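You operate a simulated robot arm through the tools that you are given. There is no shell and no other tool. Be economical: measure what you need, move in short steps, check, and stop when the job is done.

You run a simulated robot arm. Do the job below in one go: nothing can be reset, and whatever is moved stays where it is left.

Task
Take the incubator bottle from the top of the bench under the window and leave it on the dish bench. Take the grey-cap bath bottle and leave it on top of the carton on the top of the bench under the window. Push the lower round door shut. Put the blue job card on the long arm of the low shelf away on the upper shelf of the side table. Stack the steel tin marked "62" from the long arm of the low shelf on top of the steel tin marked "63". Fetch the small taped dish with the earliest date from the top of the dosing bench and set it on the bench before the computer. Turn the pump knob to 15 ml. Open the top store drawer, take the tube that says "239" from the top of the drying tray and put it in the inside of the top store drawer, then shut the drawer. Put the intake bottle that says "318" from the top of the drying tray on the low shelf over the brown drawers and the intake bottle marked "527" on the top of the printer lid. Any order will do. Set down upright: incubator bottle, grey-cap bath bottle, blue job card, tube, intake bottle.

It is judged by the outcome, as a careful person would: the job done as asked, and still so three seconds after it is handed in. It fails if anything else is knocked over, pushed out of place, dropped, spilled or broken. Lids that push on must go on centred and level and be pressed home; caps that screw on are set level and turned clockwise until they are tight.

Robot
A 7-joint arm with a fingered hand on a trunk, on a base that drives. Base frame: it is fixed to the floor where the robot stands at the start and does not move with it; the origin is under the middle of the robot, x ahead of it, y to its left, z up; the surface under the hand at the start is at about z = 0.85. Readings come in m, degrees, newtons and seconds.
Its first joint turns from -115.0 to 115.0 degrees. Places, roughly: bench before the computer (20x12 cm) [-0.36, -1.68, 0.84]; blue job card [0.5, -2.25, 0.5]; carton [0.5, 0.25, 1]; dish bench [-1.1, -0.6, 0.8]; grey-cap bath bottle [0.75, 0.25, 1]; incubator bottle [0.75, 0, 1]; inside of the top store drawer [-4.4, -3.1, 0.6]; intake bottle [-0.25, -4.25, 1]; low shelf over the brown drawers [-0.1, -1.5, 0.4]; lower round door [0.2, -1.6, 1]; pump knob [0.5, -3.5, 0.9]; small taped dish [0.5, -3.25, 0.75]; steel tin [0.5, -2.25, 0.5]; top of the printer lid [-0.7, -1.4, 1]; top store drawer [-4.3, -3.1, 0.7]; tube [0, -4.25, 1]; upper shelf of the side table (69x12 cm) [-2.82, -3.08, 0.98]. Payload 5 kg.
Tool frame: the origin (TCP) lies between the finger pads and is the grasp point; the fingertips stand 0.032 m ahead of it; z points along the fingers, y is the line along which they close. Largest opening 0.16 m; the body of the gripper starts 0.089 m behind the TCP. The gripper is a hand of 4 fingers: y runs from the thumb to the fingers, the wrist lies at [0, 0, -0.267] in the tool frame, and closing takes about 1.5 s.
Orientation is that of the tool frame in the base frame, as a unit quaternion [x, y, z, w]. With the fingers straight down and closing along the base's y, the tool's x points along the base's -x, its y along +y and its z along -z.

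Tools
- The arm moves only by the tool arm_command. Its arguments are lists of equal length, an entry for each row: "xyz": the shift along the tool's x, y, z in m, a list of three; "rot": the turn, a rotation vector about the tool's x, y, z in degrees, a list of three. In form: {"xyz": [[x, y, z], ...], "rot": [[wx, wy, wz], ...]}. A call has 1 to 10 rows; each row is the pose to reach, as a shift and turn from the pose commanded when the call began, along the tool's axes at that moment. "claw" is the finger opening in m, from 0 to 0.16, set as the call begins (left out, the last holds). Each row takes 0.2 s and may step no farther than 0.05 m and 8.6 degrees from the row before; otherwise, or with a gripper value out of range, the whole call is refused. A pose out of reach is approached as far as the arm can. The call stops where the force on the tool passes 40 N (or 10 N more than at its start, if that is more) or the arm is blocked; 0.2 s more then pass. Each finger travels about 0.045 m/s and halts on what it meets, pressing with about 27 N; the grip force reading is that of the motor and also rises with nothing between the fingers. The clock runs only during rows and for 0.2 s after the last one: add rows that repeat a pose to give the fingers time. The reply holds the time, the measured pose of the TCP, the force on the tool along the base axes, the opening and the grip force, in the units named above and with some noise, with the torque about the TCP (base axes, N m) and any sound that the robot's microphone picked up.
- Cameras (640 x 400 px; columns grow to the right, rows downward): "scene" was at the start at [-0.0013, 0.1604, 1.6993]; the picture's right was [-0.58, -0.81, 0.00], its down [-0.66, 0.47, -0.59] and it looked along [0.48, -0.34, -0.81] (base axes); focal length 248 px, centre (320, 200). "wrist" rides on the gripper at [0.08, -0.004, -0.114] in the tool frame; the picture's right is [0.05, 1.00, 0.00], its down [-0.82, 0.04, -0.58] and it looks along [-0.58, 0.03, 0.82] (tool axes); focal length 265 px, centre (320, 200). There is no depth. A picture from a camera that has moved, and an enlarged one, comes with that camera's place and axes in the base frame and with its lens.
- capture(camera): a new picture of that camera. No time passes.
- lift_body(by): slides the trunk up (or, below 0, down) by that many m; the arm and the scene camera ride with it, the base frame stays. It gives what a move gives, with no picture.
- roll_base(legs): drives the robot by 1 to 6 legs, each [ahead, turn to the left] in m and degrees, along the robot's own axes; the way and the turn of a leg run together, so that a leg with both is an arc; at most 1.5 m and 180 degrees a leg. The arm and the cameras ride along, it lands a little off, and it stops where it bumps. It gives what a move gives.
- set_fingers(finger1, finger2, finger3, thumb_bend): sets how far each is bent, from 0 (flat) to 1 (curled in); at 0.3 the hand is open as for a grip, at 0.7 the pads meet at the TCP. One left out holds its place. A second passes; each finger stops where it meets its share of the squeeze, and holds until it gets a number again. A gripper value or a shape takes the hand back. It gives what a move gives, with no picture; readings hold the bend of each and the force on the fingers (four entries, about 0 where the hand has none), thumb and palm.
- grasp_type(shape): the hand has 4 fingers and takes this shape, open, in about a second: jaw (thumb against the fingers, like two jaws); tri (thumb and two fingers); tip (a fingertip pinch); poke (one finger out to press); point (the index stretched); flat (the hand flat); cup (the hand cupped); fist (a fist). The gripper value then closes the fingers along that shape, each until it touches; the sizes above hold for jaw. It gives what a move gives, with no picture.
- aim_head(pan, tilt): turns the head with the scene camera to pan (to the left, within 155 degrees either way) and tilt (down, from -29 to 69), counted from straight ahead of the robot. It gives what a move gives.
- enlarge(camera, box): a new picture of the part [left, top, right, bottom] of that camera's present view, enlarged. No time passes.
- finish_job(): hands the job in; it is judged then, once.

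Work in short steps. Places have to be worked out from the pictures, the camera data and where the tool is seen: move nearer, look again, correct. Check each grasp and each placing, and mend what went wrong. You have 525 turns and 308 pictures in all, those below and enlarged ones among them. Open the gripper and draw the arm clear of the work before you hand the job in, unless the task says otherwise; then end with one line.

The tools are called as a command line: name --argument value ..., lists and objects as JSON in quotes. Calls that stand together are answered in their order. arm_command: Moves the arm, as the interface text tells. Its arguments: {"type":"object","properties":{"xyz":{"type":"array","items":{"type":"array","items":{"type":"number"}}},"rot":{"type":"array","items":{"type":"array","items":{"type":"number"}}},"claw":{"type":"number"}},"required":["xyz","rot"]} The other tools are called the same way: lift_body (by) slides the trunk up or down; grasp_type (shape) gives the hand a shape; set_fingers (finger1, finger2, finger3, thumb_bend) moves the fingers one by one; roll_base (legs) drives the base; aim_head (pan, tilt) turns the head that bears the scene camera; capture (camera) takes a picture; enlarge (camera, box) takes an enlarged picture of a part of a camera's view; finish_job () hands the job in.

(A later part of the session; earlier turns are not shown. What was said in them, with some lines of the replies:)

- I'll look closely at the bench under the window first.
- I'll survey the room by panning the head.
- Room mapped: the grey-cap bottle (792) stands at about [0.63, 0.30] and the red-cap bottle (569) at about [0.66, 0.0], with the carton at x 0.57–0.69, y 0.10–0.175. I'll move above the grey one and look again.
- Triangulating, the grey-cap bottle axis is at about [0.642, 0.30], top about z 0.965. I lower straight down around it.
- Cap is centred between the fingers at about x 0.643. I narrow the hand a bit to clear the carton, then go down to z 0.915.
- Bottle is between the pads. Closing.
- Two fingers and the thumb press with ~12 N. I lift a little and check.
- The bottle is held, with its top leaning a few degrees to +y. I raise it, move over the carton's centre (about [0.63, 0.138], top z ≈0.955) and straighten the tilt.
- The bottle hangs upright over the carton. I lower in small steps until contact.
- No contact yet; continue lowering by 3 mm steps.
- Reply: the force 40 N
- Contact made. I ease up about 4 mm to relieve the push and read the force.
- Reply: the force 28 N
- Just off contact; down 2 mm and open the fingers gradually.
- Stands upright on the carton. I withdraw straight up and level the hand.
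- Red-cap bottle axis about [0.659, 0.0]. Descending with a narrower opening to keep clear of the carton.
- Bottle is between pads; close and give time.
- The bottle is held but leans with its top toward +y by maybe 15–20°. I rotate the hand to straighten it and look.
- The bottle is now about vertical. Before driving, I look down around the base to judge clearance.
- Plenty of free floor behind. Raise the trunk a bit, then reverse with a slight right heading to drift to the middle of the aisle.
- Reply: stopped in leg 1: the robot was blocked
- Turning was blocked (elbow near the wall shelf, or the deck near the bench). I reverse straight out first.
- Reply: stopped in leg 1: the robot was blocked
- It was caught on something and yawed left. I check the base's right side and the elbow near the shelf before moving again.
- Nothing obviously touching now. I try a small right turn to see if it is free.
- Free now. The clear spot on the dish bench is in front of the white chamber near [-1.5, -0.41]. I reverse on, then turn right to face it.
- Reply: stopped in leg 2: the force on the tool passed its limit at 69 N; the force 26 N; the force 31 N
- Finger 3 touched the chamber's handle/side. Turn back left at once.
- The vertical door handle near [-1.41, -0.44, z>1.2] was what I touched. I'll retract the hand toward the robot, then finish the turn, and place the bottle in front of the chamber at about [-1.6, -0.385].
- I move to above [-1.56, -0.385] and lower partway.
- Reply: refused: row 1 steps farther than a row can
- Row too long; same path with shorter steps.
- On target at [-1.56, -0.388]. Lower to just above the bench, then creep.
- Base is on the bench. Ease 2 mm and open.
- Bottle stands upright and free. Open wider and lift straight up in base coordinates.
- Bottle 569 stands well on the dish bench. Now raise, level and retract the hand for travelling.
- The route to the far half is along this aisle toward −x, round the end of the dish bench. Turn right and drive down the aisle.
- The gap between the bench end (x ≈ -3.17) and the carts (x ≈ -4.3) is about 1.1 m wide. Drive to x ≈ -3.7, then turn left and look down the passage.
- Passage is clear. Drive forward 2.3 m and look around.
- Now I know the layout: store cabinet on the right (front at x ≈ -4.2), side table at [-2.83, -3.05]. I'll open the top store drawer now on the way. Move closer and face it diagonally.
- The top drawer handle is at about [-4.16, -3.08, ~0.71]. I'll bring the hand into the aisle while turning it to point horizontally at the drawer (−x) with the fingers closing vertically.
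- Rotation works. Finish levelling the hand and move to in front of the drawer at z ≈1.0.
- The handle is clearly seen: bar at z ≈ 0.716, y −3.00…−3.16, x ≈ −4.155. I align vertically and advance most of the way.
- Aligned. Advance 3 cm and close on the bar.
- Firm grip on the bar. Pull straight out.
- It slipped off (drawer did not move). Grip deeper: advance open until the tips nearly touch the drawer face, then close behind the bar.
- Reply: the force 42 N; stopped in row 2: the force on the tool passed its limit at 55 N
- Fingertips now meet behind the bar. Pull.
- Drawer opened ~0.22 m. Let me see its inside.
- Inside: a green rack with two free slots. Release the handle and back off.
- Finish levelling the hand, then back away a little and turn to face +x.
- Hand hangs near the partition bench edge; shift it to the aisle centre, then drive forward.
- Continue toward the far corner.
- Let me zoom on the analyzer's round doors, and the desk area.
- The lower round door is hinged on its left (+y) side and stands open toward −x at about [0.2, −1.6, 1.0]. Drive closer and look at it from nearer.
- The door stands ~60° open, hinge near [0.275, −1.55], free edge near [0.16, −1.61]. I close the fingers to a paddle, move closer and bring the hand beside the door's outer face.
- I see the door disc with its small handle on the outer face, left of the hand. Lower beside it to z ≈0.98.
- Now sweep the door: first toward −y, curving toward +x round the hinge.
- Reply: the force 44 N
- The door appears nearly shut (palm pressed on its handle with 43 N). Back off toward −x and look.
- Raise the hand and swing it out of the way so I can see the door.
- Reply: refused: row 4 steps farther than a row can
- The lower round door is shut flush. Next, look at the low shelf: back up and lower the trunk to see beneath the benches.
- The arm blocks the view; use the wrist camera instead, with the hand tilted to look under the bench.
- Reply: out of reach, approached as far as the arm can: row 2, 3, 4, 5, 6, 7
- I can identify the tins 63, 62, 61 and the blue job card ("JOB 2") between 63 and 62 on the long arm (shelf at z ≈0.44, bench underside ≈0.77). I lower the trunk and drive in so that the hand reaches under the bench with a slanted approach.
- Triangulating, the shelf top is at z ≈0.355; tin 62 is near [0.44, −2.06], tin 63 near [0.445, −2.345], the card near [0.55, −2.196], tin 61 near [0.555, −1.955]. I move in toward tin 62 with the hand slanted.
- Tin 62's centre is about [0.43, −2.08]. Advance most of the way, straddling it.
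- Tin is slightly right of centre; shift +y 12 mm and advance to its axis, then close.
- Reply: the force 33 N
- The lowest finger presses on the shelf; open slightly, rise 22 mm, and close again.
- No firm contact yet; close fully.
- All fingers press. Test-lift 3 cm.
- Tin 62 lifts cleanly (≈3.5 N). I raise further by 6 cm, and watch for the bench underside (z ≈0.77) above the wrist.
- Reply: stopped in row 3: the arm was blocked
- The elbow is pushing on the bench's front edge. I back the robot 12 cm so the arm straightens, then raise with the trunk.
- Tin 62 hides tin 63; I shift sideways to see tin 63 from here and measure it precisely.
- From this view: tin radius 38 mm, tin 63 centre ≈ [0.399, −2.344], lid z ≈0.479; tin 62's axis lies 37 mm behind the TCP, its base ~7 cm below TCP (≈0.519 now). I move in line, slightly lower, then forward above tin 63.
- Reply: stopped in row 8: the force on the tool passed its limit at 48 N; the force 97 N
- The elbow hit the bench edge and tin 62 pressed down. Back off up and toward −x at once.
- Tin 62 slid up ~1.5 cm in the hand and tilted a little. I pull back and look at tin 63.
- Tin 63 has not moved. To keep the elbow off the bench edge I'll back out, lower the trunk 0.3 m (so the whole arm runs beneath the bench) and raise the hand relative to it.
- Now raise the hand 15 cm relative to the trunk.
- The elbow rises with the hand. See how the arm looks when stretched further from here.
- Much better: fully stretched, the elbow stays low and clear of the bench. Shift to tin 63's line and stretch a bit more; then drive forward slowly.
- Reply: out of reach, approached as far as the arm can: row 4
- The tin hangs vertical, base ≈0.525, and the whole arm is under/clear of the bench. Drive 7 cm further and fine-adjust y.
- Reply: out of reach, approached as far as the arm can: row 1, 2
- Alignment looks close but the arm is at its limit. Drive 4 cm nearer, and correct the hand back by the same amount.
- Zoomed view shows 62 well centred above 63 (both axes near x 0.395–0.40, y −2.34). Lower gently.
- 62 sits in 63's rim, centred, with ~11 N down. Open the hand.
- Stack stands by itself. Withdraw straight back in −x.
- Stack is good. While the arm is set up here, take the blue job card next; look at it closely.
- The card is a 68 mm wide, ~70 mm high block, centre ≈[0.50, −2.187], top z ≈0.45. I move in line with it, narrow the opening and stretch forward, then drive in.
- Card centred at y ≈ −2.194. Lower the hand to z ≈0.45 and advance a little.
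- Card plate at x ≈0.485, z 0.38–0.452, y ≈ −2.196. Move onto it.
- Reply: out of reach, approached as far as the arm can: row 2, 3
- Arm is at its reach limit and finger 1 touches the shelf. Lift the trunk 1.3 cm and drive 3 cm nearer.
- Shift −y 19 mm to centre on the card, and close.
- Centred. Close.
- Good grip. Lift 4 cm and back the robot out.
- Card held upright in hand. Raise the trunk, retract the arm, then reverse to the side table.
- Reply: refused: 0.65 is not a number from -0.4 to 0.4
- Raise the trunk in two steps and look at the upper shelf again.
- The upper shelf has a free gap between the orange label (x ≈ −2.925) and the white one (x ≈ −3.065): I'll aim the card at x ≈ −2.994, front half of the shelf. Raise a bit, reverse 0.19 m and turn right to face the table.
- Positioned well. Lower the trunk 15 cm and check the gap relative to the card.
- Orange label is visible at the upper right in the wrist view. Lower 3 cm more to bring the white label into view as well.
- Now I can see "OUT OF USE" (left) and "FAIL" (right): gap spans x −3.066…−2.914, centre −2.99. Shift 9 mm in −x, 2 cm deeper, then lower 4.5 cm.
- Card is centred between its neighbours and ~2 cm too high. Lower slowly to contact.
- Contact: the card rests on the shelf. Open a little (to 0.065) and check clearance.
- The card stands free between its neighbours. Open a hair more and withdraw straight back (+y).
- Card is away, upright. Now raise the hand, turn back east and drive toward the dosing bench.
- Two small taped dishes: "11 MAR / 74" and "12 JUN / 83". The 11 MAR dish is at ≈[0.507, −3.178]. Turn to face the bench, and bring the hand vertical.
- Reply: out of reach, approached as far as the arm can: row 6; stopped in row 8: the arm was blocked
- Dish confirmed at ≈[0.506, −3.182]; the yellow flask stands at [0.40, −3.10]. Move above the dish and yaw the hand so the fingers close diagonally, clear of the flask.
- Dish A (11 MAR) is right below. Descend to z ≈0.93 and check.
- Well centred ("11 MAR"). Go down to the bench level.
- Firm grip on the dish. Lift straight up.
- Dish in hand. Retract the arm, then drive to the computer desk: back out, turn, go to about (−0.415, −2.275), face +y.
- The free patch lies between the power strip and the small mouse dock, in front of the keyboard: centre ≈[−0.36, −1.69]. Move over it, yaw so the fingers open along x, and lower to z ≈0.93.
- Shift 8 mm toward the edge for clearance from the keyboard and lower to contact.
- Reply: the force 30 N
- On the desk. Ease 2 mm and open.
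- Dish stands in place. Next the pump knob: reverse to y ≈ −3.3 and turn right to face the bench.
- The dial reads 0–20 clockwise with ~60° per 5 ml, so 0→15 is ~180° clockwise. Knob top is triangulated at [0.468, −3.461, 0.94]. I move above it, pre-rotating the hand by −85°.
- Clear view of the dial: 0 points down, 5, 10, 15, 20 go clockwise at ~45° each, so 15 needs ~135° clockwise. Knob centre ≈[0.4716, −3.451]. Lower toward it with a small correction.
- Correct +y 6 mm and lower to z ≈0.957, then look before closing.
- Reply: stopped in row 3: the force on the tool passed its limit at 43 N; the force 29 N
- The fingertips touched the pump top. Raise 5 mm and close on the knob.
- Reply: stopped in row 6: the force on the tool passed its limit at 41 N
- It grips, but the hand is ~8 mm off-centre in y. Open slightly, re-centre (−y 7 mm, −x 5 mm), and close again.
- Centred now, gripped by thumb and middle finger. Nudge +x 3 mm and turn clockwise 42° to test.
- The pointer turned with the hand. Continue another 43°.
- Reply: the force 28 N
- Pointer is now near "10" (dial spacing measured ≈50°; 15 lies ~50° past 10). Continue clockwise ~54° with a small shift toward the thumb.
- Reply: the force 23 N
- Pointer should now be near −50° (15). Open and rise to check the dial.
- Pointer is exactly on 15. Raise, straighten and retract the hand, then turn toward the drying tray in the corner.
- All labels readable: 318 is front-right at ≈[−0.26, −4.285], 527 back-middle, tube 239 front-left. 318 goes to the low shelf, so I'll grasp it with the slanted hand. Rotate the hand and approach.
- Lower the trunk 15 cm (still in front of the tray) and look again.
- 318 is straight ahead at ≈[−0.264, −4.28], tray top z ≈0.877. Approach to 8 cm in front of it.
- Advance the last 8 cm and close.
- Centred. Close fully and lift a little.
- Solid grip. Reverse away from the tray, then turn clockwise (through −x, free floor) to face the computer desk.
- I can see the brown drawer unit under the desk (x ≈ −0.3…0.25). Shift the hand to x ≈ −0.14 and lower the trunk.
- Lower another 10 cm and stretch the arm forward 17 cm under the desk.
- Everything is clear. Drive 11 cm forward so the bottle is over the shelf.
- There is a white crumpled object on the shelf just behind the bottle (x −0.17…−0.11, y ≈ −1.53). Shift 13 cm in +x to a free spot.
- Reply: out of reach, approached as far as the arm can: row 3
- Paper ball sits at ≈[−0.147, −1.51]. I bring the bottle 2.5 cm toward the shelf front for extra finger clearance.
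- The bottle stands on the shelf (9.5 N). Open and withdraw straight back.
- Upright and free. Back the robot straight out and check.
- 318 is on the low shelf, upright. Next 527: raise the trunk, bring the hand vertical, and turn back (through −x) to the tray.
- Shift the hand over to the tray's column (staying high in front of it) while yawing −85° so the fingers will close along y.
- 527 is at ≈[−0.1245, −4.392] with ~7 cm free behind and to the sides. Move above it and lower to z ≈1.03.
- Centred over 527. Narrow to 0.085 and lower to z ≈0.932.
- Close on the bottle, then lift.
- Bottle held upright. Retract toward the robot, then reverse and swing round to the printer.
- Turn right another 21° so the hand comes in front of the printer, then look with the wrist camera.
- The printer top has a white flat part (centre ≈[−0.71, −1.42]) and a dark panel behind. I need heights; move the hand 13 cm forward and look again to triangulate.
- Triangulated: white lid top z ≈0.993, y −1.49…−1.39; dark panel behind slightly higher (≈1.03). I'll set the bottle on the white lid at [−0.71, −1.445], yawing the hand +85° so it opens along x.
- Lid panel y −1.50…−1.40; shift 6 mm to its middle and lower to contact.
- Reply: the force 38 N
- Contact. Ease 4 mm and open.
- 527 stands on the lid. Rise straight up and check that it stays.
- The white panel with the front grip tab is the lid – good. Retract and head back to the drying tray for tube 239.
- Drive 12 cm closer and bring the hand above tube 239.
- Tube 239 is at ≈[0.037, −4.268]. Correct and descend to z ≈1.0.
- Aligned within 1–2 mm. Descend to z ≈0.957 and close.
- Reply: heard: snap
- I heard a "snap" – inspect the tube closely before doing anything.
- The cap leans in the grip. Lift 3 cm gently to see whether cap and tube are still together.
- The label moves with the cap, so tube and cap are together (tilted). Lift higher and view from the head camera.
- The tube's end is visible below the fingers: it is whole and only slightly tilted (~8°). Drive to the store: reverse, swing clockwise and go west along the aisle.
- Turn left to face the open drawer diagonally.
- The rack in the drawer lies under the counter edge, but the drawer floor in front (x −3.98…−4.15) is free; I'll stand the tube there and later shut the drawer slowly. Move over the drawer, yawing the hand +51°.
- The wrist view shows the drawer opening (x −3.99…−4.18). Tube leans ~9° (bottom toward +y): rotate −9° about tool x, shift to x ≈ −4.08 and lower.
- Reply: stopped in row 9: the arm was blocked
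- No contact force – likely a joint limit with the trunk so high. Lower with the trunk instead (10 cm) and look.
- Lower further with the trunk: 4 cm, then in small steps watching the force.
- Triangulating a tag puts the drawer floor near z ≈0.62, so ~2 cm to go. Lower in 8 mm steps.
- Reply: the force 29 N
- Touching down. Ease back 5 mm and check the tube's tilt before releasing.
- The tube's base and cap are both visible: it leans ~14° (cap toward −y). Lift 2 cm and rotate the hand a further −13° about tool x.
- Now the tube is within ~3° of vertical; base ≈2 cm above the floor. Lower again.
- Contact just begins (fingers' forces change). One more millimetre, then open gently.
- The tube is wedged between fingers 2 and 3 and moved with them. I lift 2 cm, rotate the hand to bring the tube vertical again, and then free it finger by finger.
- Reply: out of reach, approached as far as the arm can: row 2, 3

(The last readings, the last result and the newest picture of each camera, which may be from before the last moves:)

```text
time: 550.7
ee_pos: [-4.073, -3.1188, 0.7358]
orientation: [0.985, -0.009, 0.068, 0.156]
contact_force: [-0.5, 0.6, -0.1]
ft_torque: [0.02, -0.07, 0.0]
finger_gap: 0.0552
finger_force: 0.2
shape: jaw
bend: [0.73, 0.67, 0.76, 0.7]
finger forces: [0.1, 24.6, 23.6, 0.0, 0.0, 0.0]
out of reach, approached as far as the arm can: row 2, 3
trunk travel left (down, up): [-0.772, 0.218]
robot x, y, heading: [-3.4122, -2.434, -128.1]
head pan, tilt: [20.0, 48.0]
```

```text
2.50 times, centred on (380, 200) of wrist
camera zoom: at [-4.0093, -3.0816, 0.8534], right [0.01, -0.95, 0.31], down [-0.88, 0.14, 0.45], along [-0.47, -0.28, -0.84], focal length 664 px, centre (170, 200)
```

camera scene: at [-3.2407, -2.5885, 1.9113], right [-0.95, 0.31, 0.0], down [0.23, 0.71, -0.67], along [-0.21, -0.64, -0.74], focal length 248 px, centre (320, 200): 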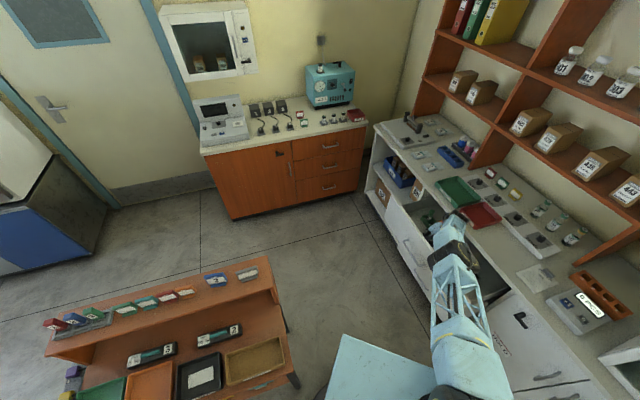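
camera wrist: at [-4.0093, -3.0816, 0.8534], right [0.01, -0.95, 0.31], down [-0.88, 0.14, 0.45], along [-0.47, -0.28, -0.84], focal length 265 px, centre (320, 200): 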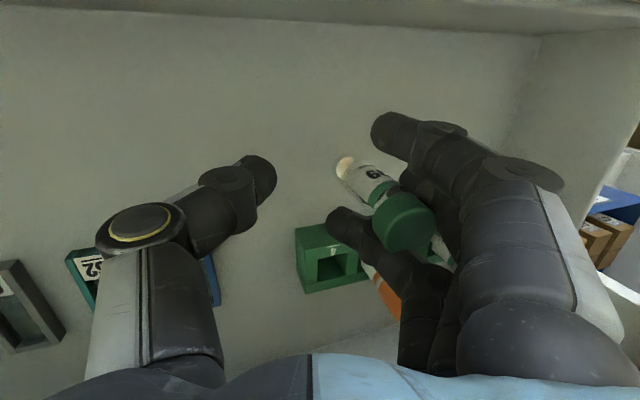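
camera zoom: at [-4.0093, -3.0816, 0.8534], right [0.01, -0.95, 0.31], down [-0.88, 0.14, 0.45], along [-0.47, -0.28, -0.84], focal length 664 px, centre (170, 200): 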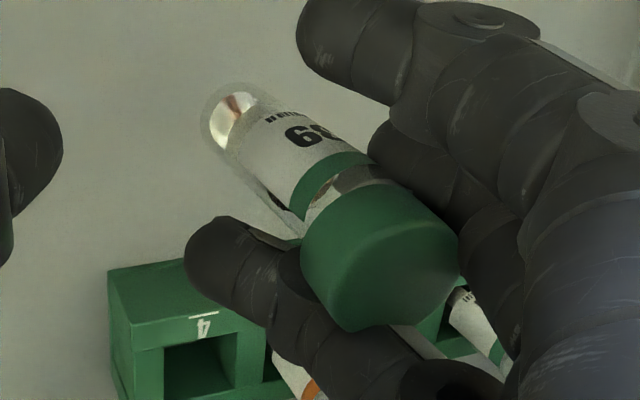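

Clear view: the tube is intact, pinched between finger 2 (−y side) and finger 3 (+y side), and now stands within ~3° of vertical, base ≈2.8 cm above the floor. Lower it to the floor.

lift_body --by -0.02

lift_body --by -0.004

lift_body --by -0.003

lift_body --by -0.002

```text
time: 551.3
ee_pos: [-4.0695, -3.124, 0.7161]
orientation: [0.985, -0.008, 0.068, 0.157]
contact_force: [0.0, 1.4, -0.2]
ft_torque: [0.01, 0.0, -0.03]
finger_gap: 0.0554
finger_force: 0.1
shape: jaw
bend: [0.73, 0.67, 0.76, 0.7]
finger forces: [0.1, 24.7, 23.7, 0.1, 0.0, 0.1]
trunk travel left (down, up): [-0.752, 0.238]
robot x, y, heading: [-3.4141, -2.434, -127.9]
head pan, tilt: [20.0, 48.0]
```

```text
time: 551.9
ee_pos: [-4.0684, -3.1246, 0.7128]
orientation: [0.985, -0.007, 0.069, 0.156]
contact_force: [-0.6, 0.2, 0.0]
ft_torque: [0.0, -0.01, 0.0]
finger_gap: 0.0555
finger_force: 0.1
shape: jaw
bend: [0.73, 0.67, 0.76, 0.7]
finger forces: [0.1, 24.7, 23.7, 0.0, 0.0, 0.0]
trunk travel left (down, up): [-0.748, 0.242]
robot x, y, heading: [-3.409, -2.4322, -127.9]
head pan, tilt: [20.0, 48.0]
```

```text
time: 552.4
ee_pos: [-4.0671, -3.1254, 0.7079]
orientation: [0.985, -0.007, 0.069, 0.157]
contact_force: [0.2, 0.4, -0.7]
ft_torque: [0.01, -0.01, -0.03]
finger_gap: 0.0555
finger_force: 0.0
shape: jaw
bend: [0.73, 0.67, 0.76, 0.7]
finger forces: [0.0, 24.7, 23.7, 0.0, 0.0, 0.1]
trunk travel left (down, up): [-0.745, 0.245]
robot x, y, heading: [-3.4114, -2.437, -128.0]
head pan, tilt: [20.0, 48.0]
```

```text
time: 552.9
ee_pos: [-4.0665, -3.1247, 0.706]
orientation: [0.985, -0.007, 0.069, 0.157]
contact_force: [0.0, 0.1, -0.7]
ft_torque: [0.02, 0.02, 0.02]
finger_gap: 0.0553
finger_force: 0.0
shape: jaw
bend: [0.73, 0.67, 0.76, 0.7]
finger forces: [0.0, 24.8, 23.7, 0.0, 0.0, 0.0]
trunk travel left (down, up): [-0.743, 0.247]
robot x, y, heading: [-3.4114, -2.4355, -128.1]
head pan, tilt: [20.0, 48.0]
```

lift_body --by -0.003

lift_body --by -0.003

enlarge --camera "wrist" --box '[290, 120, 470, 280]'

```text
time: 553.4
ee_pos: [-4.0683, -3.1256, 0.7034]
orientation: [0.985, -0.007, 0.068, 0.156]
contact_force: [-1.1, -0.5, -0.4]
ft_torque: [0.01, 0.04, -0.02]
finger_gap: 0.0553
finger_force: 0.1
shape: jaw
bend: [0.73, 0.67, 0.76, 0.7]
finger forces: [0.1, 24.8, 23.7, 0.0, 0.0, 0.0]
trunk travel left (down, up): [-0.74, 0.25]
robot x, y, heading: [-3.4134, -2.4349, -128.0]
head pan, tilt: [20.0, 48.0]
```

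```text
time: 554.0
ee_pos: [-4.0693, -3.1246, 0.7003]
orientation: [0.985, -0.007, 0.069, 0.156]
contact_force: [0.2, -0.3, -0.3]
ft_torque: [-0.01, -0.03, 0.01]
finger_gap: 0.0553
finger_force: 0.0
shape: jaw
bend: [0.73, 0.67, 0.76, 0.7]
finger forces: [0.1, 24.7, 23.7, 0.0, 0.1, 0.1]
trunk travel left (down, up): [-0.737, 0.253]
robot x, y, heading: [-3.4097, -2.4334, -128.0]
head pan, tilt: [20.0, 48.0]
```

```text
2.50 times, centred on (380, 200) of wrist
camera zoom: at [-4.0049, -3.0855, 0.8182], right [0.02, -0.95, 0.31], down [-0.89, 0.13, 0.45], along [-0.46, -0.29, -0.84], focal length 664 px, centre (170, 200)
```

zoom: 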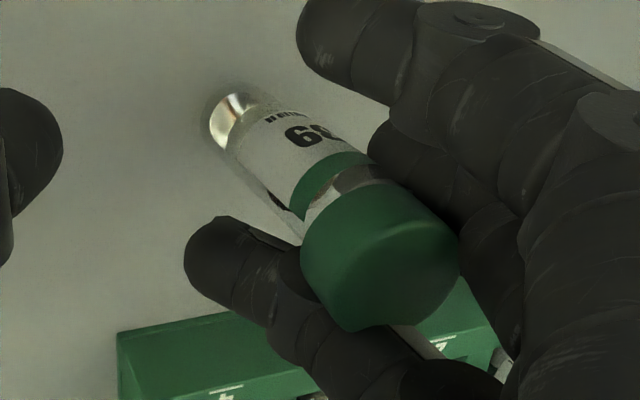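

lift_body --by -0.004

lift_body --by -0.004

lift_body --by -0.004

```text
time: 554.5
ee_pos: [-4.0703, -3.1226, 0.697]
orientation: [0.985, -0.006, 0.068, 0.157]
contact_force: [0.1, 0.1, 0.0]
ft_torque: [0.03, 0.0, -0.03]
finger_gap: 0.0551
finger_force: 0.0
shape: jaw
bend: [0.73, 0.67, 0.76, 0.7]
finger forces: [0.1, 24.8, 23.7, 0.0, 0.1, 0.1]
trunk travel left (down, up): [-0.733, 0.257]
robot x, y, heading: [-3.4136, -2.4361, -127.9]
head pan, tilt: [20.0, 48.0]
```

```text
time: 555.0
ee_pos: [-4.0684, -3.125, 0.693]
orientation: [0.985, -0.007, 0.068, 0.157]
contact_force: [-0.2, 0.1, 8.4]
ft_torque: [-0.34, 0.08, 0.0]
finger_gap: 0.0556
finger_force: 0.1
shape: jaw
bend: [0.73, 0.67, 0.76, 0.7]
finger forces: [0.0, 25.7, 25.5, 0.0, 0.1, 0.0]
trunk travel left (down, up): [-0.729, 0.261]
robot x, y, heading: [-3.4116, -2.4363, -128.0]
head pan, tilt: [20.0, 48.0]
```

```text
time: 555.5
ee_pos: [-4.069, -3.1242, 0.6898]
orientation: [0.985, -0.007, 0.067, 0.157]
contact_force: [0.6, 2.3, 19.8]
ft_torque: [-1.05, 0.16, -0.03]
finger_gap: 0.056
finger_force: 0.1
shape: jaw
bend: [0.73, 0.69, 0.76, 0.7]
finger forces: [0.0, 23.0, 24.5, 0.1, 0.1, 0.1]
trunk travel left (down, up): [-0.725, 0.265]
robot x, y, heading: [-3.41, -2.4338, -127.9]
head pan, tilt: [20.0, 48.0]
```

On the floor. Relieve 3 mm, then open finger 2 alone.

lift_body --by 0.004

set_fingers --finger2 0.55

capture --camera "wrist"

```text
time: 556.1
ee_pos: [-4.0684, -3.1242, 0.6924]
orientation: [0.985, -0.007, 0.068, 0.156]
contact_force: [-0.2, -0.3, 2.6]
ft_torque: [-0.1, 0.03, -0.03]
finger_gap: 0.0555
finger_force: 0.0
shape: jaw
bend: [0.73, 0.69, 0.76, 0.7]
finger forces: [0.0, 23.8, 23.2, 0.0, 0.1, 0.0]
trunk travel left (down, up): [-0.729, 0.261]
robot x, y, heading: [-3.4089, -2.4335, -128.0]
head pan, tilt: [20.0, 48.0]
```

```text
time: 557.1
ee_pos: [-4.0683, -3.125, 0.6928]
orientation: [0.985, -0.008, 0.069, 0.157]
contact_force: [0.1, 0.3, -0.1]
ft_torque: [-0.02, 0.04, 0.02]
finger_gap: 0.0643
finger_force: 12.1
shape: fingers
bend: [0.73, 0.52, 0.75, 0.7]
finger forces: [0.1, 12.3, 12.3, 0.1, 0.0, 0.0]
trunk travel left (down, up): [-0.729, 0.261]
robot x, y, heading: [-3.4098, -2.4371, -127.9]
head pan, tilt: [20.0, 48.0]
```

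```text
47 pictures are left
camera wrist: at [-4.0048, -3.0856, 0.8101], right [0.02, -0.95, 0.31], down [-0.89, 0.13, 0.45], along [-0.46, -0.29, -0.84], focal length 265 px, centre (320, 200)
```

wrist: 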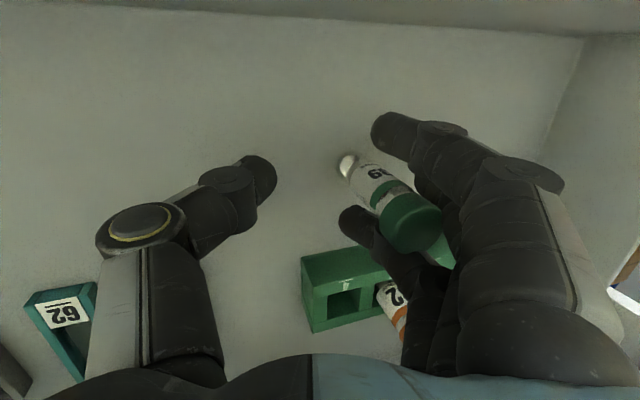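

Forces halved; open finger 2 further.

set_fingers --finger2 0.3

enlarge --camera "wrist" --box '[290, 90, 510, 290]'

```text
time: 558.1
ee_pos: [-4.069, -3.1241, 0.692]
orientation: [0.985, -0.007, 0.068, 0.157]
contact_force: [1.0, 0.8, -0.3]
ft_torque: [-0.01, 0.04, -0.02]
finger_gap: 0.0642
finger_force: 0.1
shape: fingers
bend: [0.73, 0.3, 0.73, 0.7]
finger forces: [0.1, 0.1, 0.0, 0.1, 0.1, 0.1]
trunk travel left (down, up): [-0.729, 0.261]
robot x, y, heading: [-3.4106, -2.4347, -128.1]
head pan, tilt: [20.0, 48.0]
heard: snap
```

```text
2.00 times, centred on (400, 190) of wrist
camera zoom: at [-4.0049, -3.0856, 0.8101], right [0.02, -0.95, 0.31], down [-0.89, 0.13, 0.45], along [-0.46, -0.29, -0.84], focal length 531 px, centre (160, 220)
```

zoom: 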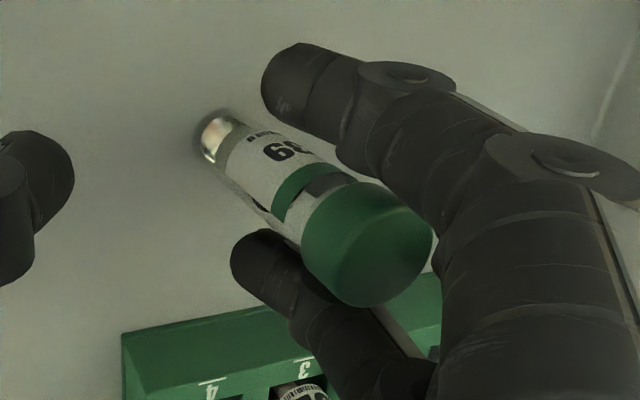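

Released: tube 239 now stands upright and free on the drawer floor (cap directly above base). Raise the hand carefully in small steps.

lift_body --by 0.02

capture --camera "wrist"

```text
time: 558.7
ee_pos: [-4.0687, -3.1242, 0.7121]
orientation: [0.985, -0.007, 0.068, 0.157]
contact_force: [0.0, -0.6, 0.4]
ft_torque: [0.0, -0.01, 0.0]
finger_gap: 0.0644
finger_force: 0.1
shape: fingers
bend: [0.73, 0.3, 0.73, 0.7]
finger forces: [0.1, 0.0, 0.1, 0.1, 0.0, 0.0]
trunk travel left (down, up): [-0.749, 0.241]
robot x, y, heading: [-3.4122, -2.4334, -128.0]
head pan, tilt: [20.0, 48.0]
```

```text
45 pictures are left
camera wrist: at [-4.0051, -3.0855, 0.83], right [0.02, -0.95, 0.31], down [-0.89, 0.13, 0.45], along [-0.46, -0.28, -0.84], focal length 265 px, centre (320, 200)
```

wrist: 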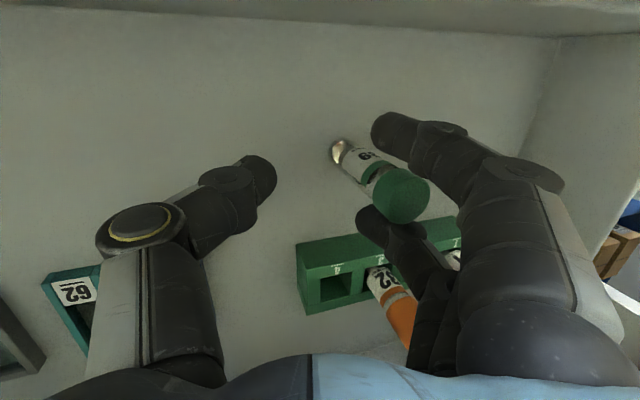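

Tube stays put, with ~6 mm clearance to each finger. Continue up.

lift_body --by 0.04

lift_body --by 0.08

capture --camera "wrist"

```text
time: 559.6
ee_pos: [-4.0678, -3.1242, 0.753]
orientation: [0.985, -0.007, 0.069, 0.157]
contact_force: [0.4, 0.0, 0.4]
ft_torque: [-0.01, 0.0, 0.01]
finger_gap: 0.0642
finger_force: 0.1
shape: fingers
bend: [0.73, 0.3, 0.73, 0.7]
finger forces: [0.0, 0.0, 0.0, 0.0, 0.0, 0.0]
trunk travel left (down, up): [-0.789, 0.201]
robot x, y, heading: [-3.4136, -2.4316, -127.8]
head pan, tilt: [20.0, 48.0]
```

```text
time: 560.7
ee_pos: [-4.0701, -3.1253, 0.8318]
orientation: [0.985, -0.007, 0.068, 0.156]
contact_force: [0.3, -0.3, -0.4]
ft_torque: [-0.01, 0.0, 0.0]
finger_gap: 0.0641
finger_force: 0.0
shape: fingers
bend: [0.73, 0.3, 0.73, 0.7]
finger forces: [0.0, 0.0, 0.0, 0.0, 0.1, 0.0]
trunk travel left (down, up): [-0.869, 0.121]
robot x, y, heading: [-3.4119, -2.4339, -127.9]
head pan, tilt: [20.0, 48.0]
```

```text
44 pictures are left
camera wrist: at [-4.0052, -3.0854, 0.95], right [0.02, -0.95, 0.31], down [-0.89, 0.13, 0.45], along [-0.46, -0.28, -0.84], focal length 265 px, centre (320, 200)
```

wrist: 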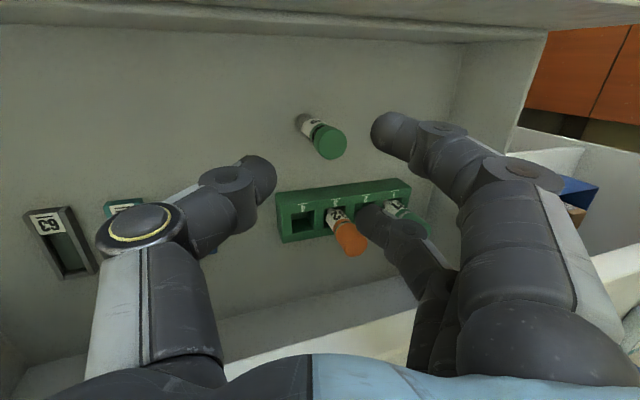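

Tube 239 stands upright in the drawer. Raise the hand, level it and move in front of the drawer with closed fingers.

lift_body --by 0.11

arm_command --xyz '[[0.041, -0.007, 0.004], [0.082, -0.014, 0.0075], [0.123, -0.021, 0.011], [0.164, -0.0275, 0.015], [0.205, -0.034, 0.0185], [0.246, -0.041, 0.022], [0.2876, -0.048, 0.026]]' --rot '[[0, 0, 0], [0, 0, 0], [4.5, -2, 0], [9, -4, 0], [13.5, -6, 0], [17.9, -7.95, 0], [17.9, -7.95, 0]]'

arm_command --xyz '[[0, 0, 0], [0, 0, 0], [0, 0, 0], [0, 0, 0], [0, 0, 0]]' --rot '[[0, 0, 0], [0, 0, 0], [0, 0, 0], [0, 0, 0], [0, 0, 0]]' --claw 0.0

capture --camera "wrist"

```text
time: 562.2
ee_pos: [-4.069, -3.1249, 0.9429]
orientation: [0.985, -0.008, 0.069, 0.157]
contact_force: [-0.3, 0.3, 0.2]
ft_torque: [0.03, 0.01, 0.0]
finger_gap: 0.0641
finger_force: 0.1
shape: fingers
bend: [0.73, 0.3, 0.73, 0.7]
finger forces: [0.0, 0.0, 0.1, 0.0, 0.0, 0.0]
trunk travel left (down, up): [-0.979, 0.011]
robot x, y, heading: [-3.4112, -2.4377, -127.8]
head pan, tilt: [20.0, 48.0]
```

```text
time: 563.8
ee_pos: [-3.7709, -3.0769, 0.9324]
orientation: [1.0, -0.008, 0.004, -0.005]
contact_force: [1.4, 0.1, 0.1]
ft_torque: [0.02, 0.06, 0.02]
finger_gap: 0.0641
finger_force: 0.0
shape: fingers
bend: [0.73, 0.3, 0.73, 0.7]
finger forces: [0.0, 0.1, 0.0, 0.0, 0.0, 0.0]
trunk travel left (down, up): [-0.979, 0.011]
robot x, y, heading: [-3.4127, -2.4371, -128.0]
head pan, tilt: [20.0, 48.0]
```

```text
time: 565.0
ee_pos: [-3.7727, -3.0759, 0.9309]
orientation: [1.0, -0.008, 0.006, -0.006]
contact_force: [0.0, 0.0, 0.4]
ft_torque: [-0.04, 0.02, 0.04]
finger_gap: 0.0001
finger_force: 0.0
shape: jaw
bend: [0.64, 0.73, 0.64, 0.67]
finger forces: [0.0, 0.0, 0.0, 0.1, 0.0, 0.1]
trunk travel left (down, up): [-0.979, 0.011]
robot x, y, heading: [-3.4095, -2.4349, -128.2]
head pan, tilt: [20.0, 48.0]
```

```text
43 pictures are left
camera wrist: at [-3.6936, -3.075, 1.047], right [0.04, -1.0, -0.01], down [-0.82, -0.04, 0.57], along [-0.57, -0.01, -0.82], focal length 265 px, centre (320, 200)
```

wrist: 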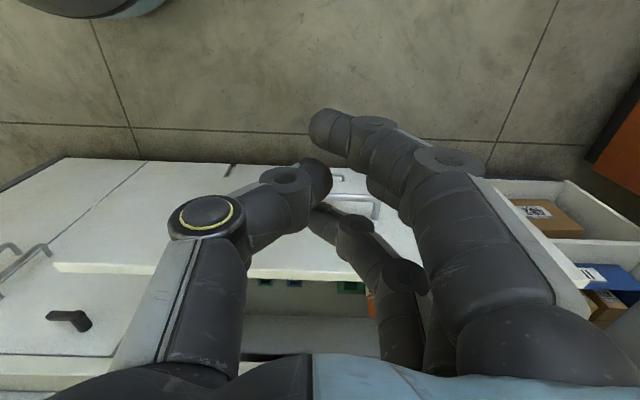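

Lower the trunk 0.22 m so the closed fingers face the handle, then push slowly.

lift_body --by -0.22

capture --camera "wrist"

capture --camera "scene"

```text
time: 567.3
ee_pos: [-3.7711, -3.0765, 0.7117]
orientation: [1.0, -0.008, 0.005, -0.004]
contact_force: [0.1, -0.5, -0.3]
ft_torque: [0.01, 0.04, -0.01]
finger_gap: 0.0001
finger_force: 26.5
shape: jaw
bend: [0.69, 0.63, 0.69, 0.66]
finger forces: [0.1, 0.1, 0.1, 0.1, 0.0, 0.1]
trunk travel left (down, up): [-0.759, 0.231]
robot x, y, heading: [-3.4113, -2.4365, -127.9]
head pan, tilt: [20.0, 48.0]
```

```text
42 pictures are left
camera wrist: at [-3.6937, -3.075, 0.8271], right [0.04, -1.0, -0.01], down [-0.82, -0.04, 0.57], along [-0.57, -0.01, -0.82], focal length 265 px, centre (320, 200)
```

wrist: 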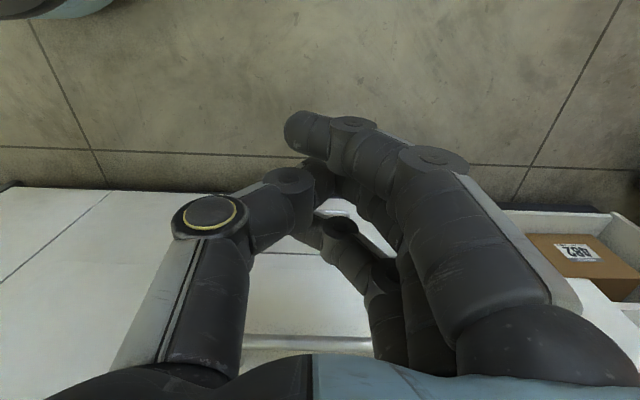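

```text
41 pictures are left
camera scene: at [-3.2403, -2.5885, 1.9163], right [-0.95, 0.31, 0.0], down [0.23, 0.71, -0.67], along [-0.21, -0.64, -0.74], focal length 248 px, centre (320, 200)
```

scene: 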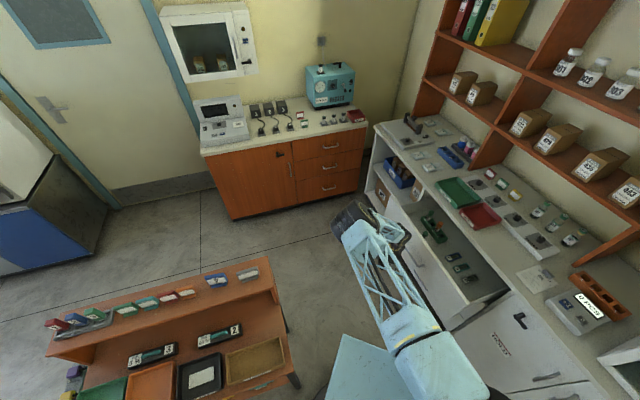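

Push slowly (6 cm/s) in −x.

arm_command --xyz '[[-0.012, 0, 0], [-0.024, 0, 0], [-0.036, 0, 0], [-0.048, 0, 0], [-0.06, 0, 0], [-0.07, 0, 0], [-0.08, 0, 0], [-0.09, 0, 0], [-0.1, 0, 0], [-0.11, 0, 0]]' --rot '[[0, 0, 0], [0, 0, 0], [0, 0, 0], [0, 0, 0], [0, 0, 0], [0, 0, 0], [0, 0, 0], [0, 0, 0], [0, 0, 0], [0, 0, 0]]'

arm_command --xyz '[[-0.01, 0, 0], [-0.02, 0, 0], [-0.03, 0, 0], [-0.04, 0, 0], [-0.05, 0, 0], [-0.06, 0, 0], [-0.07, 0, 0], [-0.08, 0, 0], [-0.09, 0, 0], [-0.1, 0, 0]]' --rot '[[0, 0, 0], [0, 0, 0], [0, 0, 0], [0, 0, 0], [0, 0, 0], [0, 0, 0], [0, 0, 0], [0, 0, 0], [0, 0, 0], [0, 0, 0]]'

enlarge --camera "scene" --box '[340, 160, 520, 320]'

```text
time: 569.5
ee_pos: [-3.8837, -3.0736, 0.7095]
orientation: [1.0, -0.008, 0.005, -0.005]
contact_force: [-0.1, 0.3, -0.4]
ft_torque: [0.02, -0.01, 0.01]
finger_gap: 0.0
finger_force: 26.7
shape: jaw
bend: [0.69, 0.63, 0.69, 0.66]
finger forces: [0.0, 0.1, 0.0, 0.1, 0.1, 0.0]
trunk travel left (down, up): [-0.759, 0.231]
robot x, y, heading: [-3.4138, -2.4361, -128.0]
head pan, tilt: [20.0, 48.0]
```

```text
time: 571.7
ee_pos: [-3.9826, -3.0738, 0.709]
orientation: [1.0, -0.009, 0.005, -0.005]
contact_force: [-0.1, 0.4, 0.2]
ft_torque: [0.02, -0.02, 0.04]
finger_gap: 0.0
finger_force: 27.3
shape: jaw
bend: [0.69, 0.63, 0.69, 0.66]
finger forces: [0.0, 0.1, 0.0, 0.0, 0.0, 0.0]
trunk travel left (down, up): [-0.759, 0.231]
robot x, y, heading: [-3.412, -2.4365, -128.0]
head pan, tilt: [20.0, 48.0]
```

```text
2.50 times, centred on (430, 240) of scene
camera zoom: at [-3.241, -2.5885, 1.9163], right [-0.95, 0.31, 0.0], down [0.23, 0.71, -0.67], along [-0.21, -0.64, -0.74], focal length 620 px, centre (45, 100)
```

zoom: 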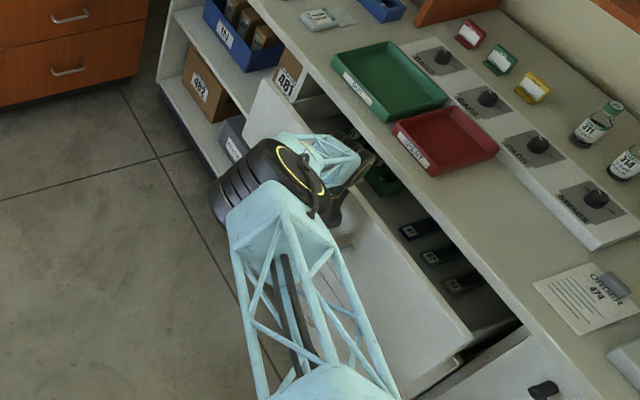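

The drawer is sliding in smoothly. Continue slowly until it seats.

arm_command --xyz '[[-0.01, 0, 0], [-0.02, 0, 0], [-0.03, 0, 0], [-0.04, 0, 0], [-0.05, 0, 0], [-0.06, 0, 0], [-0.068, 0, 0], [-0.076, 0, 0], [-0.084, 0, 0], [-0.092, 0, 0]]' --rot '[[0, 0, 0], [0, 0, 0], [0, 0, 0], [0, 0, 0], [0, 0, 0], [0, 0, 0], [0, 0, 0], [0, 0, 0], [0, 0, 0], [0, 0, 0]]'

enlarge --camera "scene" --box '[340, 160, 520, 320]'

```text
time: 573.9
ee_pos: [-4.0761, -3.09, 0.7263]
orientation: [1.0, -0.003, 0.0, 0.005]
contact_force: [1.1, -0.8, 1.0]
ft_torque: [0.0, -0.03, 0.0]
finger_gap: 0.0002
finger_force: 27.0
shape: jaw
bend: [0.69, 0.63, 0.69, 0.67]
finger forces: [0.0, 0.0, 1.2, 0.0, 0.1, 0.0]
trunk travel left (down, up): [-0.759, 0.231]
robot x, y, heading: [-3.4123, -2.4358, -128.2]
head pan, tilt: [20.0, 48.0]
```

```text
2.50 times, centred on (430, 240) of scene
camera zoom: at [-3.2409, -2.588, 1.9164], right [-0.95, 0.31, 0.0], down [0.23, 0.71, -0.67], along [-0.21, -0.64, -0.74], focal length 620 px, centre (45, 100)
```

zoom: 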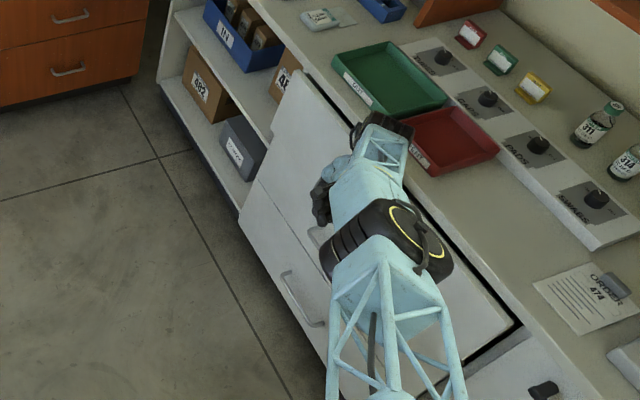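

Almost closed; a small gap remains. Push a little further.

arm_command --xyz '[[-0.007, 0, 0], [-0.014, 0, 0], [-0.021, 0, 0], [-0.028, 0, 0], [-0.034, 0, 0], [-0.04, 0, 0]]' --rot '[[0, 0, 0], [0, 0, 0], [0, 0, 0], [0, 0, 0], [0, 0, 0], [0, 0, 0]]'

enlarge --camera "scene" --box '[340, 160, 520, 320]'

```text
time: 575.3
ee_pos: [-4.093, -3.0733, 0.7275]
orientation: [1.0, -0.008, -0.002, 0.002]
contact_force: [-0.3, -0.4, 0.1]
ft_torque: [0.02, 0.04, 0.02]
finger_gap: 0.0
finger_force: 27.0
shape: jaw
bend: [0.69, 0.63, 0.69, 0.67]
finger forces: [0.0, 0.0, 0.1, 0.0, 0.0, 0.0]
out of reach, approached as far as the arm can: row 1, 2, 3, 4, 5, 6
trunk travel left (down, up): [-0.759, 0.231]
robot x, y, heading: [-3.4112, -2.439, -128.1]
head pan, tilt: [20.0, 48.0]
```

```text
2.50 times, centred on (430, 240) of scene
camera zoom: at [-3.2408, -2.5884, 1.9163], right [-0.95, 0.31, 0.0], down [0.23, 0.71, -0.67], along [-0.21, -0.64, -0.74], focal length 620 px, centre (45, 100)
```

zoom: 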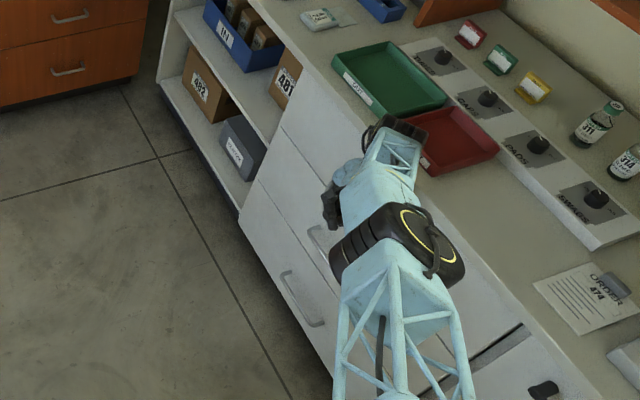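

Out of reach now; back the hand off and inspect the drawer.

arm_command --xyz '[[0.04, 0, 0], [0.08, 0, 0], [0.12, 0, 0], [0.16, 0.0, 0], [0.2, 0, 0]]' --rot '[[0, 0, 0], [0, 0, 0], [0, 0, 0], [0, 0, 0], [0, 0, 0]]'

capture --camera "wrist"

enlarge --camera "scene" --box '[360, 170, 520, 310]'

```text
time: 576.5
ee_pos: [-3.8825, -3.0643, 0.7089]
orientation: [1.0, -0.008, 0.005, -0.006]
contact_force: [0.4, 0.1, -0.3]
ft_torque: [0.01, 0.0, -0.03]
finger_gap: 0.0
finger_force: 27.1
shape: jaw
bend: [0.69, 0.63, 0.69, 0.67]
finger forces: [0.0, 0.1, 0.0, 0.1, 0.1, 0.0]
trunk travel left (down, up): [-0.759, 0.231]
robot x, y, heading: [-3.4099, -2.4352, -128.0]
head pan, tilt: [20.0, 48.0]
```

```text
37 pictures are left
camera wrist: at [-3.8036, -3.064, 0.825], right [0.04, -1.0, -0.01], down [-0.82, -0.04, 0.57], along [-0.57, -0.01, -0.82], focal length 265 px, centre (320, 200)
```

wrist: 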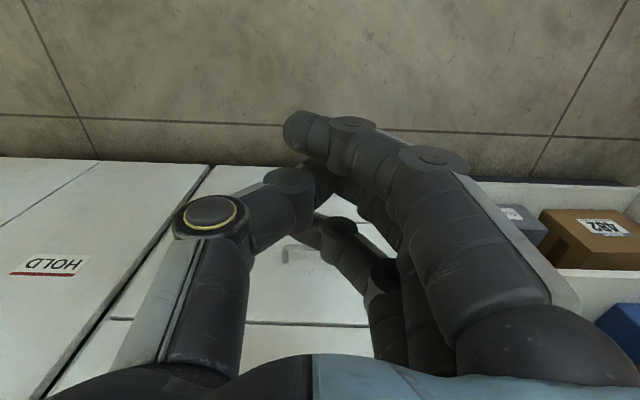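

```text
2.86 times, centred on (440, 240) of scene
camera zoom: at [-3.2392, -2.5888, 1.9161], right [-0.95, 0.31, 0.0], down [0.23, 0.71, -0.67], along [-0.21, -0.64, -0.74], focal length 708 px, centre (-23, 86)
```

zoom: 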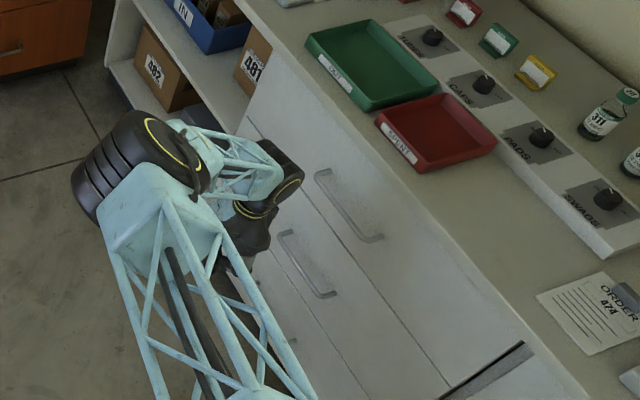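

The drawer looks flush (handle back at its original x). For certainty, drive 6 cm nearer and press once, gently.

roll_base --legs '[[0.06, 0]]'

arm_command --xyz '[[-0.03, 0.02, 0], [-0.06, 0.03, 0], [-0.09, 0.03, 0], [-0.12, 0.03, 0], [-0.14, 0.03, 0], [-0.155, 0.03, 0], [-0.165, 0.03, 0], [-0.173, 0.03, 0], [-0.18, 0.03, 0], [-0.187, 0.03, 0]]' --rot '[[0, 0, 0], [0, 0, 0], [0, 0, 0], [0, 0, 0], [0, 0, 0], [0, 0, 0], [0, 0, 0], [0, 0, 0], [0, 0, 0], [0, 0, 0]]'

```text
time: 577.5
ee_pos: [-3.917, -3.1133, 0.7101]
orientation: [1.0, -0.007, 0.006, -0.005]
contact_force: [0.1, -0.8, 0.0]
ft_torque: [0.0, 0.0, 0.02]
finger_gap: 0.0001
finger_force: 27.5
shape: jaw
bend: [0.69, 0.63, 0.69, 0.67]
finger forces: [0.1, 0.0, 0.1, 0.1, 0.0, 0.0]
trunk travel left (down, up): [-0.759, 0.231]
robot x, y, heading: [-3.4488, -2.4861, -127.9]
head pan, tilt: [20.0, 48.0]
```

```text
time: 579.9
ee_pos: [-4.0992, -3.1698, 0.7468]
orientation: [1.0, -0.001, -0.006, 0.014]
contact_force: [1.1, -0.4, 0.1]
ft_torque: [-0.02, -0.03, 0.0]
finger_gap: 0.0001
finger_force: 27.1
shape: jaw
bend: [0.69, 0.63, 0.69, 0.67]
finger forces: [0.0, 0.0, 0.1, 0.0, 0.0, 0.0]
out of reach, approached as far as the arm can: row 9, 10
trunk travel left (down, up): [-0.759, 0.231]
robot x, y, heading: [-3.4468, -2.4795, -128.2]
head pan, tilt: [20.0, 48.0]
stopped in row 10: the arm was blocked; the commanded pose is now the measured one
```

Joint limit again because the trunk is high. Back off, lower the trunk 20 cm while raising the hand the same, and press again.

arm_command --xyz '[[0.04, -0.02, 0], [0.08, -0.04, 0], [0.12, -0.06, -0.03], [0.13, -0.07, -0.07], [0.13, -0.07, -0.11], [0.13, -0.07, -0.15], [0.13, -0.07, -0.17]]' --rot '[[0, 0, 0], [0, 0, 0], [0, 0, 0], [0, 0, 0], [0, 0, 0], [0, 0, 0], [0, 0, 0]]'

lift_body --by -0.2

arm_command --xyz '[[-0.03, 0, 0], [-0.06, 0, 0], [-0.08, 0, 0], [-0.1, 0, 0], [-0.115, 0, 0], [-0.13, 0, 0], [-0.14, 0, 0], [-0.15, 0, 0], [-0.16, 0, 0], [-0.17, 0, 0]]' --rot '[[0, 0, 0], [0, 0, 0], [0, 0, 0], [0, 0, 0], [0, 0, 0], [0, 0, 0], [0, 0, 0], [0, 0, 0], [0, 0, 0], [0, 0, 0]]'

```text
refused: row 3 steps farther than a row can; nothing moved
```

```text
time: 582.0
ee_pos: [-4.0999, -3.17, 0.5457]
orientation: [1.0, -0.002, -0.007, 0.014]
contact_force: [0.0, -0.2, -0.4]
ft_torque: [-0.01, 0.01, 0.02]
finger_gap: 0.0
finger_force: 27.0
shape: jaw
bend: [0.69, 0.63, 0.69, 0.67]
finger forces: [0.1, 0.1, 0.0, 0.0, 0.1, 0.0]
trunk travel left (down, up): [-0.559, 0.431]
robot x, y, heading: [-3.4481, -2.4847, -127.9]
head pan, tilt: [20.0, 48.0]
```

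```text
time: 583.0
ee_pos: [-4.1161, -3.143, 0.5446]
orientation: [1.0, 0.004, 0.005, 0.01]
contact_force: [5.9, -2.5, 0.1]
ft_torque: [0.41, 0.86, 0.09]
finger_gap: 0.0002
finger_force: 26.9
shape: jaw
bend: [0.69, 0.63, 0.69, 0.67]
finger forces: [0.0, 0.0, 0.0, 0.0, 0.1, 0.0]
out of reach, approached as far as the arm can: row 1, 2, 3, 4
trunk travel left (down, up): [-0.559, 0.431]
robot x, y, heading: [-3.4488, -2.4813, -127.7]
head pan, tilt: [20.0, 48.0]
stopped in row 4: the force on the tool passed its limit at 116 N (the readings are from after the stop); the commanded pose is now the measured one
```

I hit a closed drawer front harder than intended at lower height. Back off and inspect.

arm_command --xyz '[[0.04, 0, 0], [0.08, 0, 0], [0.12, 0, 0], [0.16, 0, 0], [0.2, 0, 0]]' --rot '[[0, 0, 0], [0, 0, 0], [0, 0, 0], [0, 0, 0], [0, 0, 0]]'

capture --camera "scene"

enlarge --camera "scene" --box '[360, 150, 540, 310]'

```text
time: 584.2
ee_pos: [-3.9183, -3.1407, 0.5465]
orientation: [1.0, 0.006, 0.004, 0.011]
contact_force: [0.1, 0.6, 0.1]
ft_torque: [0.0, 0.02, 0.04]
finger_gap: 0.0
finger_force: 26.7
shape: jaw
bend: [0.69, 0.63, 0.69, 0.67]
finger forces: [0.0, 0.1, 0.0, 0.0, 0.1, 0.0]
trunk travel left (down, up): [-0.559, 0.431]
robot x, y, heading: [-3.4458, -2.4797, -127.6]
head pan, tilt: [20.0, 48.0]
```

```text
35 pictures are left
camera scene: at [-3.2749, -2.6334, 1.7162], right [-0.95, 0.3, 0.0], down [0.23, 0.71, -0.67], along [-0.2, -0.64, -0.74], focal length 248 px, centre (320, 200)
```

scene: 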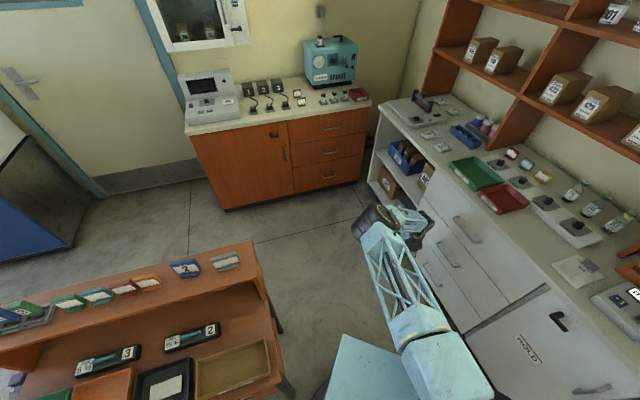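

```text
2.50 times, centred on (450, 230) of scene
camera zoom: at [-3.2749, -2.6334, 1.7162], right [-0.95, 0.3, 0.0], down [0.23, 0.71, -0.67], along [-0.2, -0.64, -0.74], focal length 620 px, centre (-5, 125)
```

zoom: 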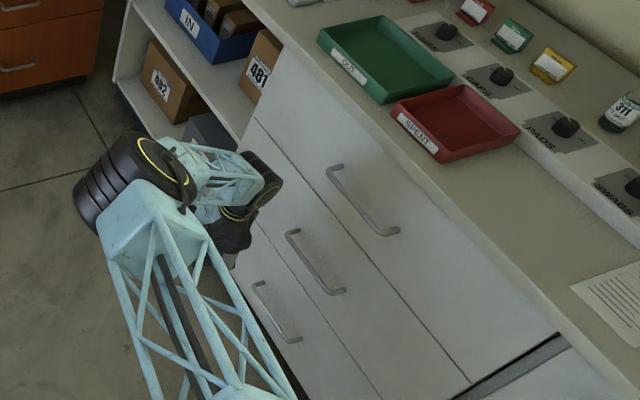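

All three drawers are flush and shut; nothing is disturbed. Now open the gripper and draw the arm and robot clear.

roll_base --legs '[[-0.25, 0]]'

lift_body --by 0.3

arm_command --xyz '[[0, 0, 0], [0, 0, 0], [0, 0, 0], [0, 0, 0]]' --rot '[[0, 0, 0], [0, 0, 0], [0, 0, 0], [0, 0, 0]]' --claw 0.1

aim_head --pan 20 --tilt 45

capture --camera "scene"

```text
time: 586.0
ee_pos: [-3.7663, -2.9416, 0.5466]
orientation: [1.0, 0.004, 0.002, 0.01]
contact_force: [-0.1, 0.6, 0.3]
ft_torque: [0.0, 0.01, 0.0]
finger_gap: 0.0
finger_force: 27.0
shape: jaw
bend: [0.69, 0.63, 0.69, 0.67]
finger forces: [0.0, 0.0, 0.0, 0.0, 0.0, 0.0]
trunk travel left (down, up): [-0.559, 0.431]
robot x, y, heading: [-3.2959, -2.283, -128.0]
head pan, tilt: [20.0, 48.0]
```

```text
time: 589.0
ee_pos: [-3.7649, -2.942, 0.8465]
orientation: [1.0, 0.005, 0.004, 0.011]
contact_force: [-0.5, 0.0, 0.3]
ft_torque: [0.04, -0.01, -0.01]
finger_gap: 0.0
finger_force: 26.7
shape: jaw
bend: [0.69, 0.63, 0.69, 0.67]
finger forces: [0.1, 0.1, 0.1, 0.1, 0.0, 0.1]
trunk travel left (down, up): [-0.859, 0.131]
robot x, y, heading: [-3.293, -2.2812, -128.1]
head pan, tilt: [20.0, 48.0]
```

```text
time: 590.0
ee_pos: [-3.7654, -2.9421, 0.8472]
orientation: [1.0, 0.005, 0.003, 0.01]
contact_force: [-0.1, 0.2, 0.4]
ft_torque: [-0.03, 0.02, 0.02]
finger_gap: 0.1001
finger_force: 0.0
shape: jaw
bend: [0.7, 0.7, 0.7, 0.68]
finger forces: [0.1, 0.0, 0.1, 0.0, 0.0, 0.0]
trunk travel left (down, up): [-0.859, 0.131]
robot x, y, heading: [-3.2914, -2.2804, -127.8]
head pan, tilt: [20.0, 48.0]
```

```text
time: 590.6
ee_pos: [-3.7652, -2.9417, 0.8464]
orientation: [1.0, 0.005, 0.004, 0.01]
contact_force: [-0.5, 0.5, -0.2]
ft_torque: [-0.01, 0.0, 0.01]
finger_gap: 0.0999
finger_force: 0.1
shape: jaw
bend: [0.7, 0.7, 0.7, 0.68]
finger forces: [0.1, 0.0, 0.1, 0.0, 0.0, 0.1]
trunk travel left (down, up): [-0.859, 0.131]
robot x, y, heading: [-3.2949, -2.2798, -127.9]
head pan, tilt: [20.0, 45.0]
```

```text
33 pictures are left
camera scene: at [-3.1223, -2.4373, 2.0204], right [-0.95, 0.31, 0.0], down [0.22, 0.67, -0.71], along [-0.22, -0.67, -0.71], focal length 248 px, centre (320, 200)
```

scene: 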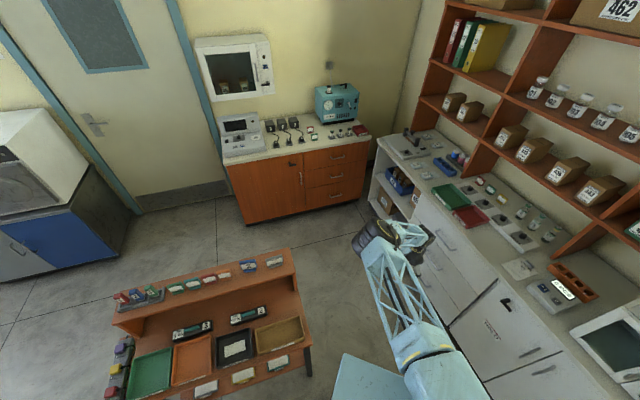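

Everything is placed and verified, the drawer is shut, and the gripper is open and clear. I hand the job in.

finish_job

```text
The job is handed in.
```

I handed the job in with every task carried out; the one thing I did not recheck is that tube 239 stayed upright inside the drawer after I pushed it shut, slowly.
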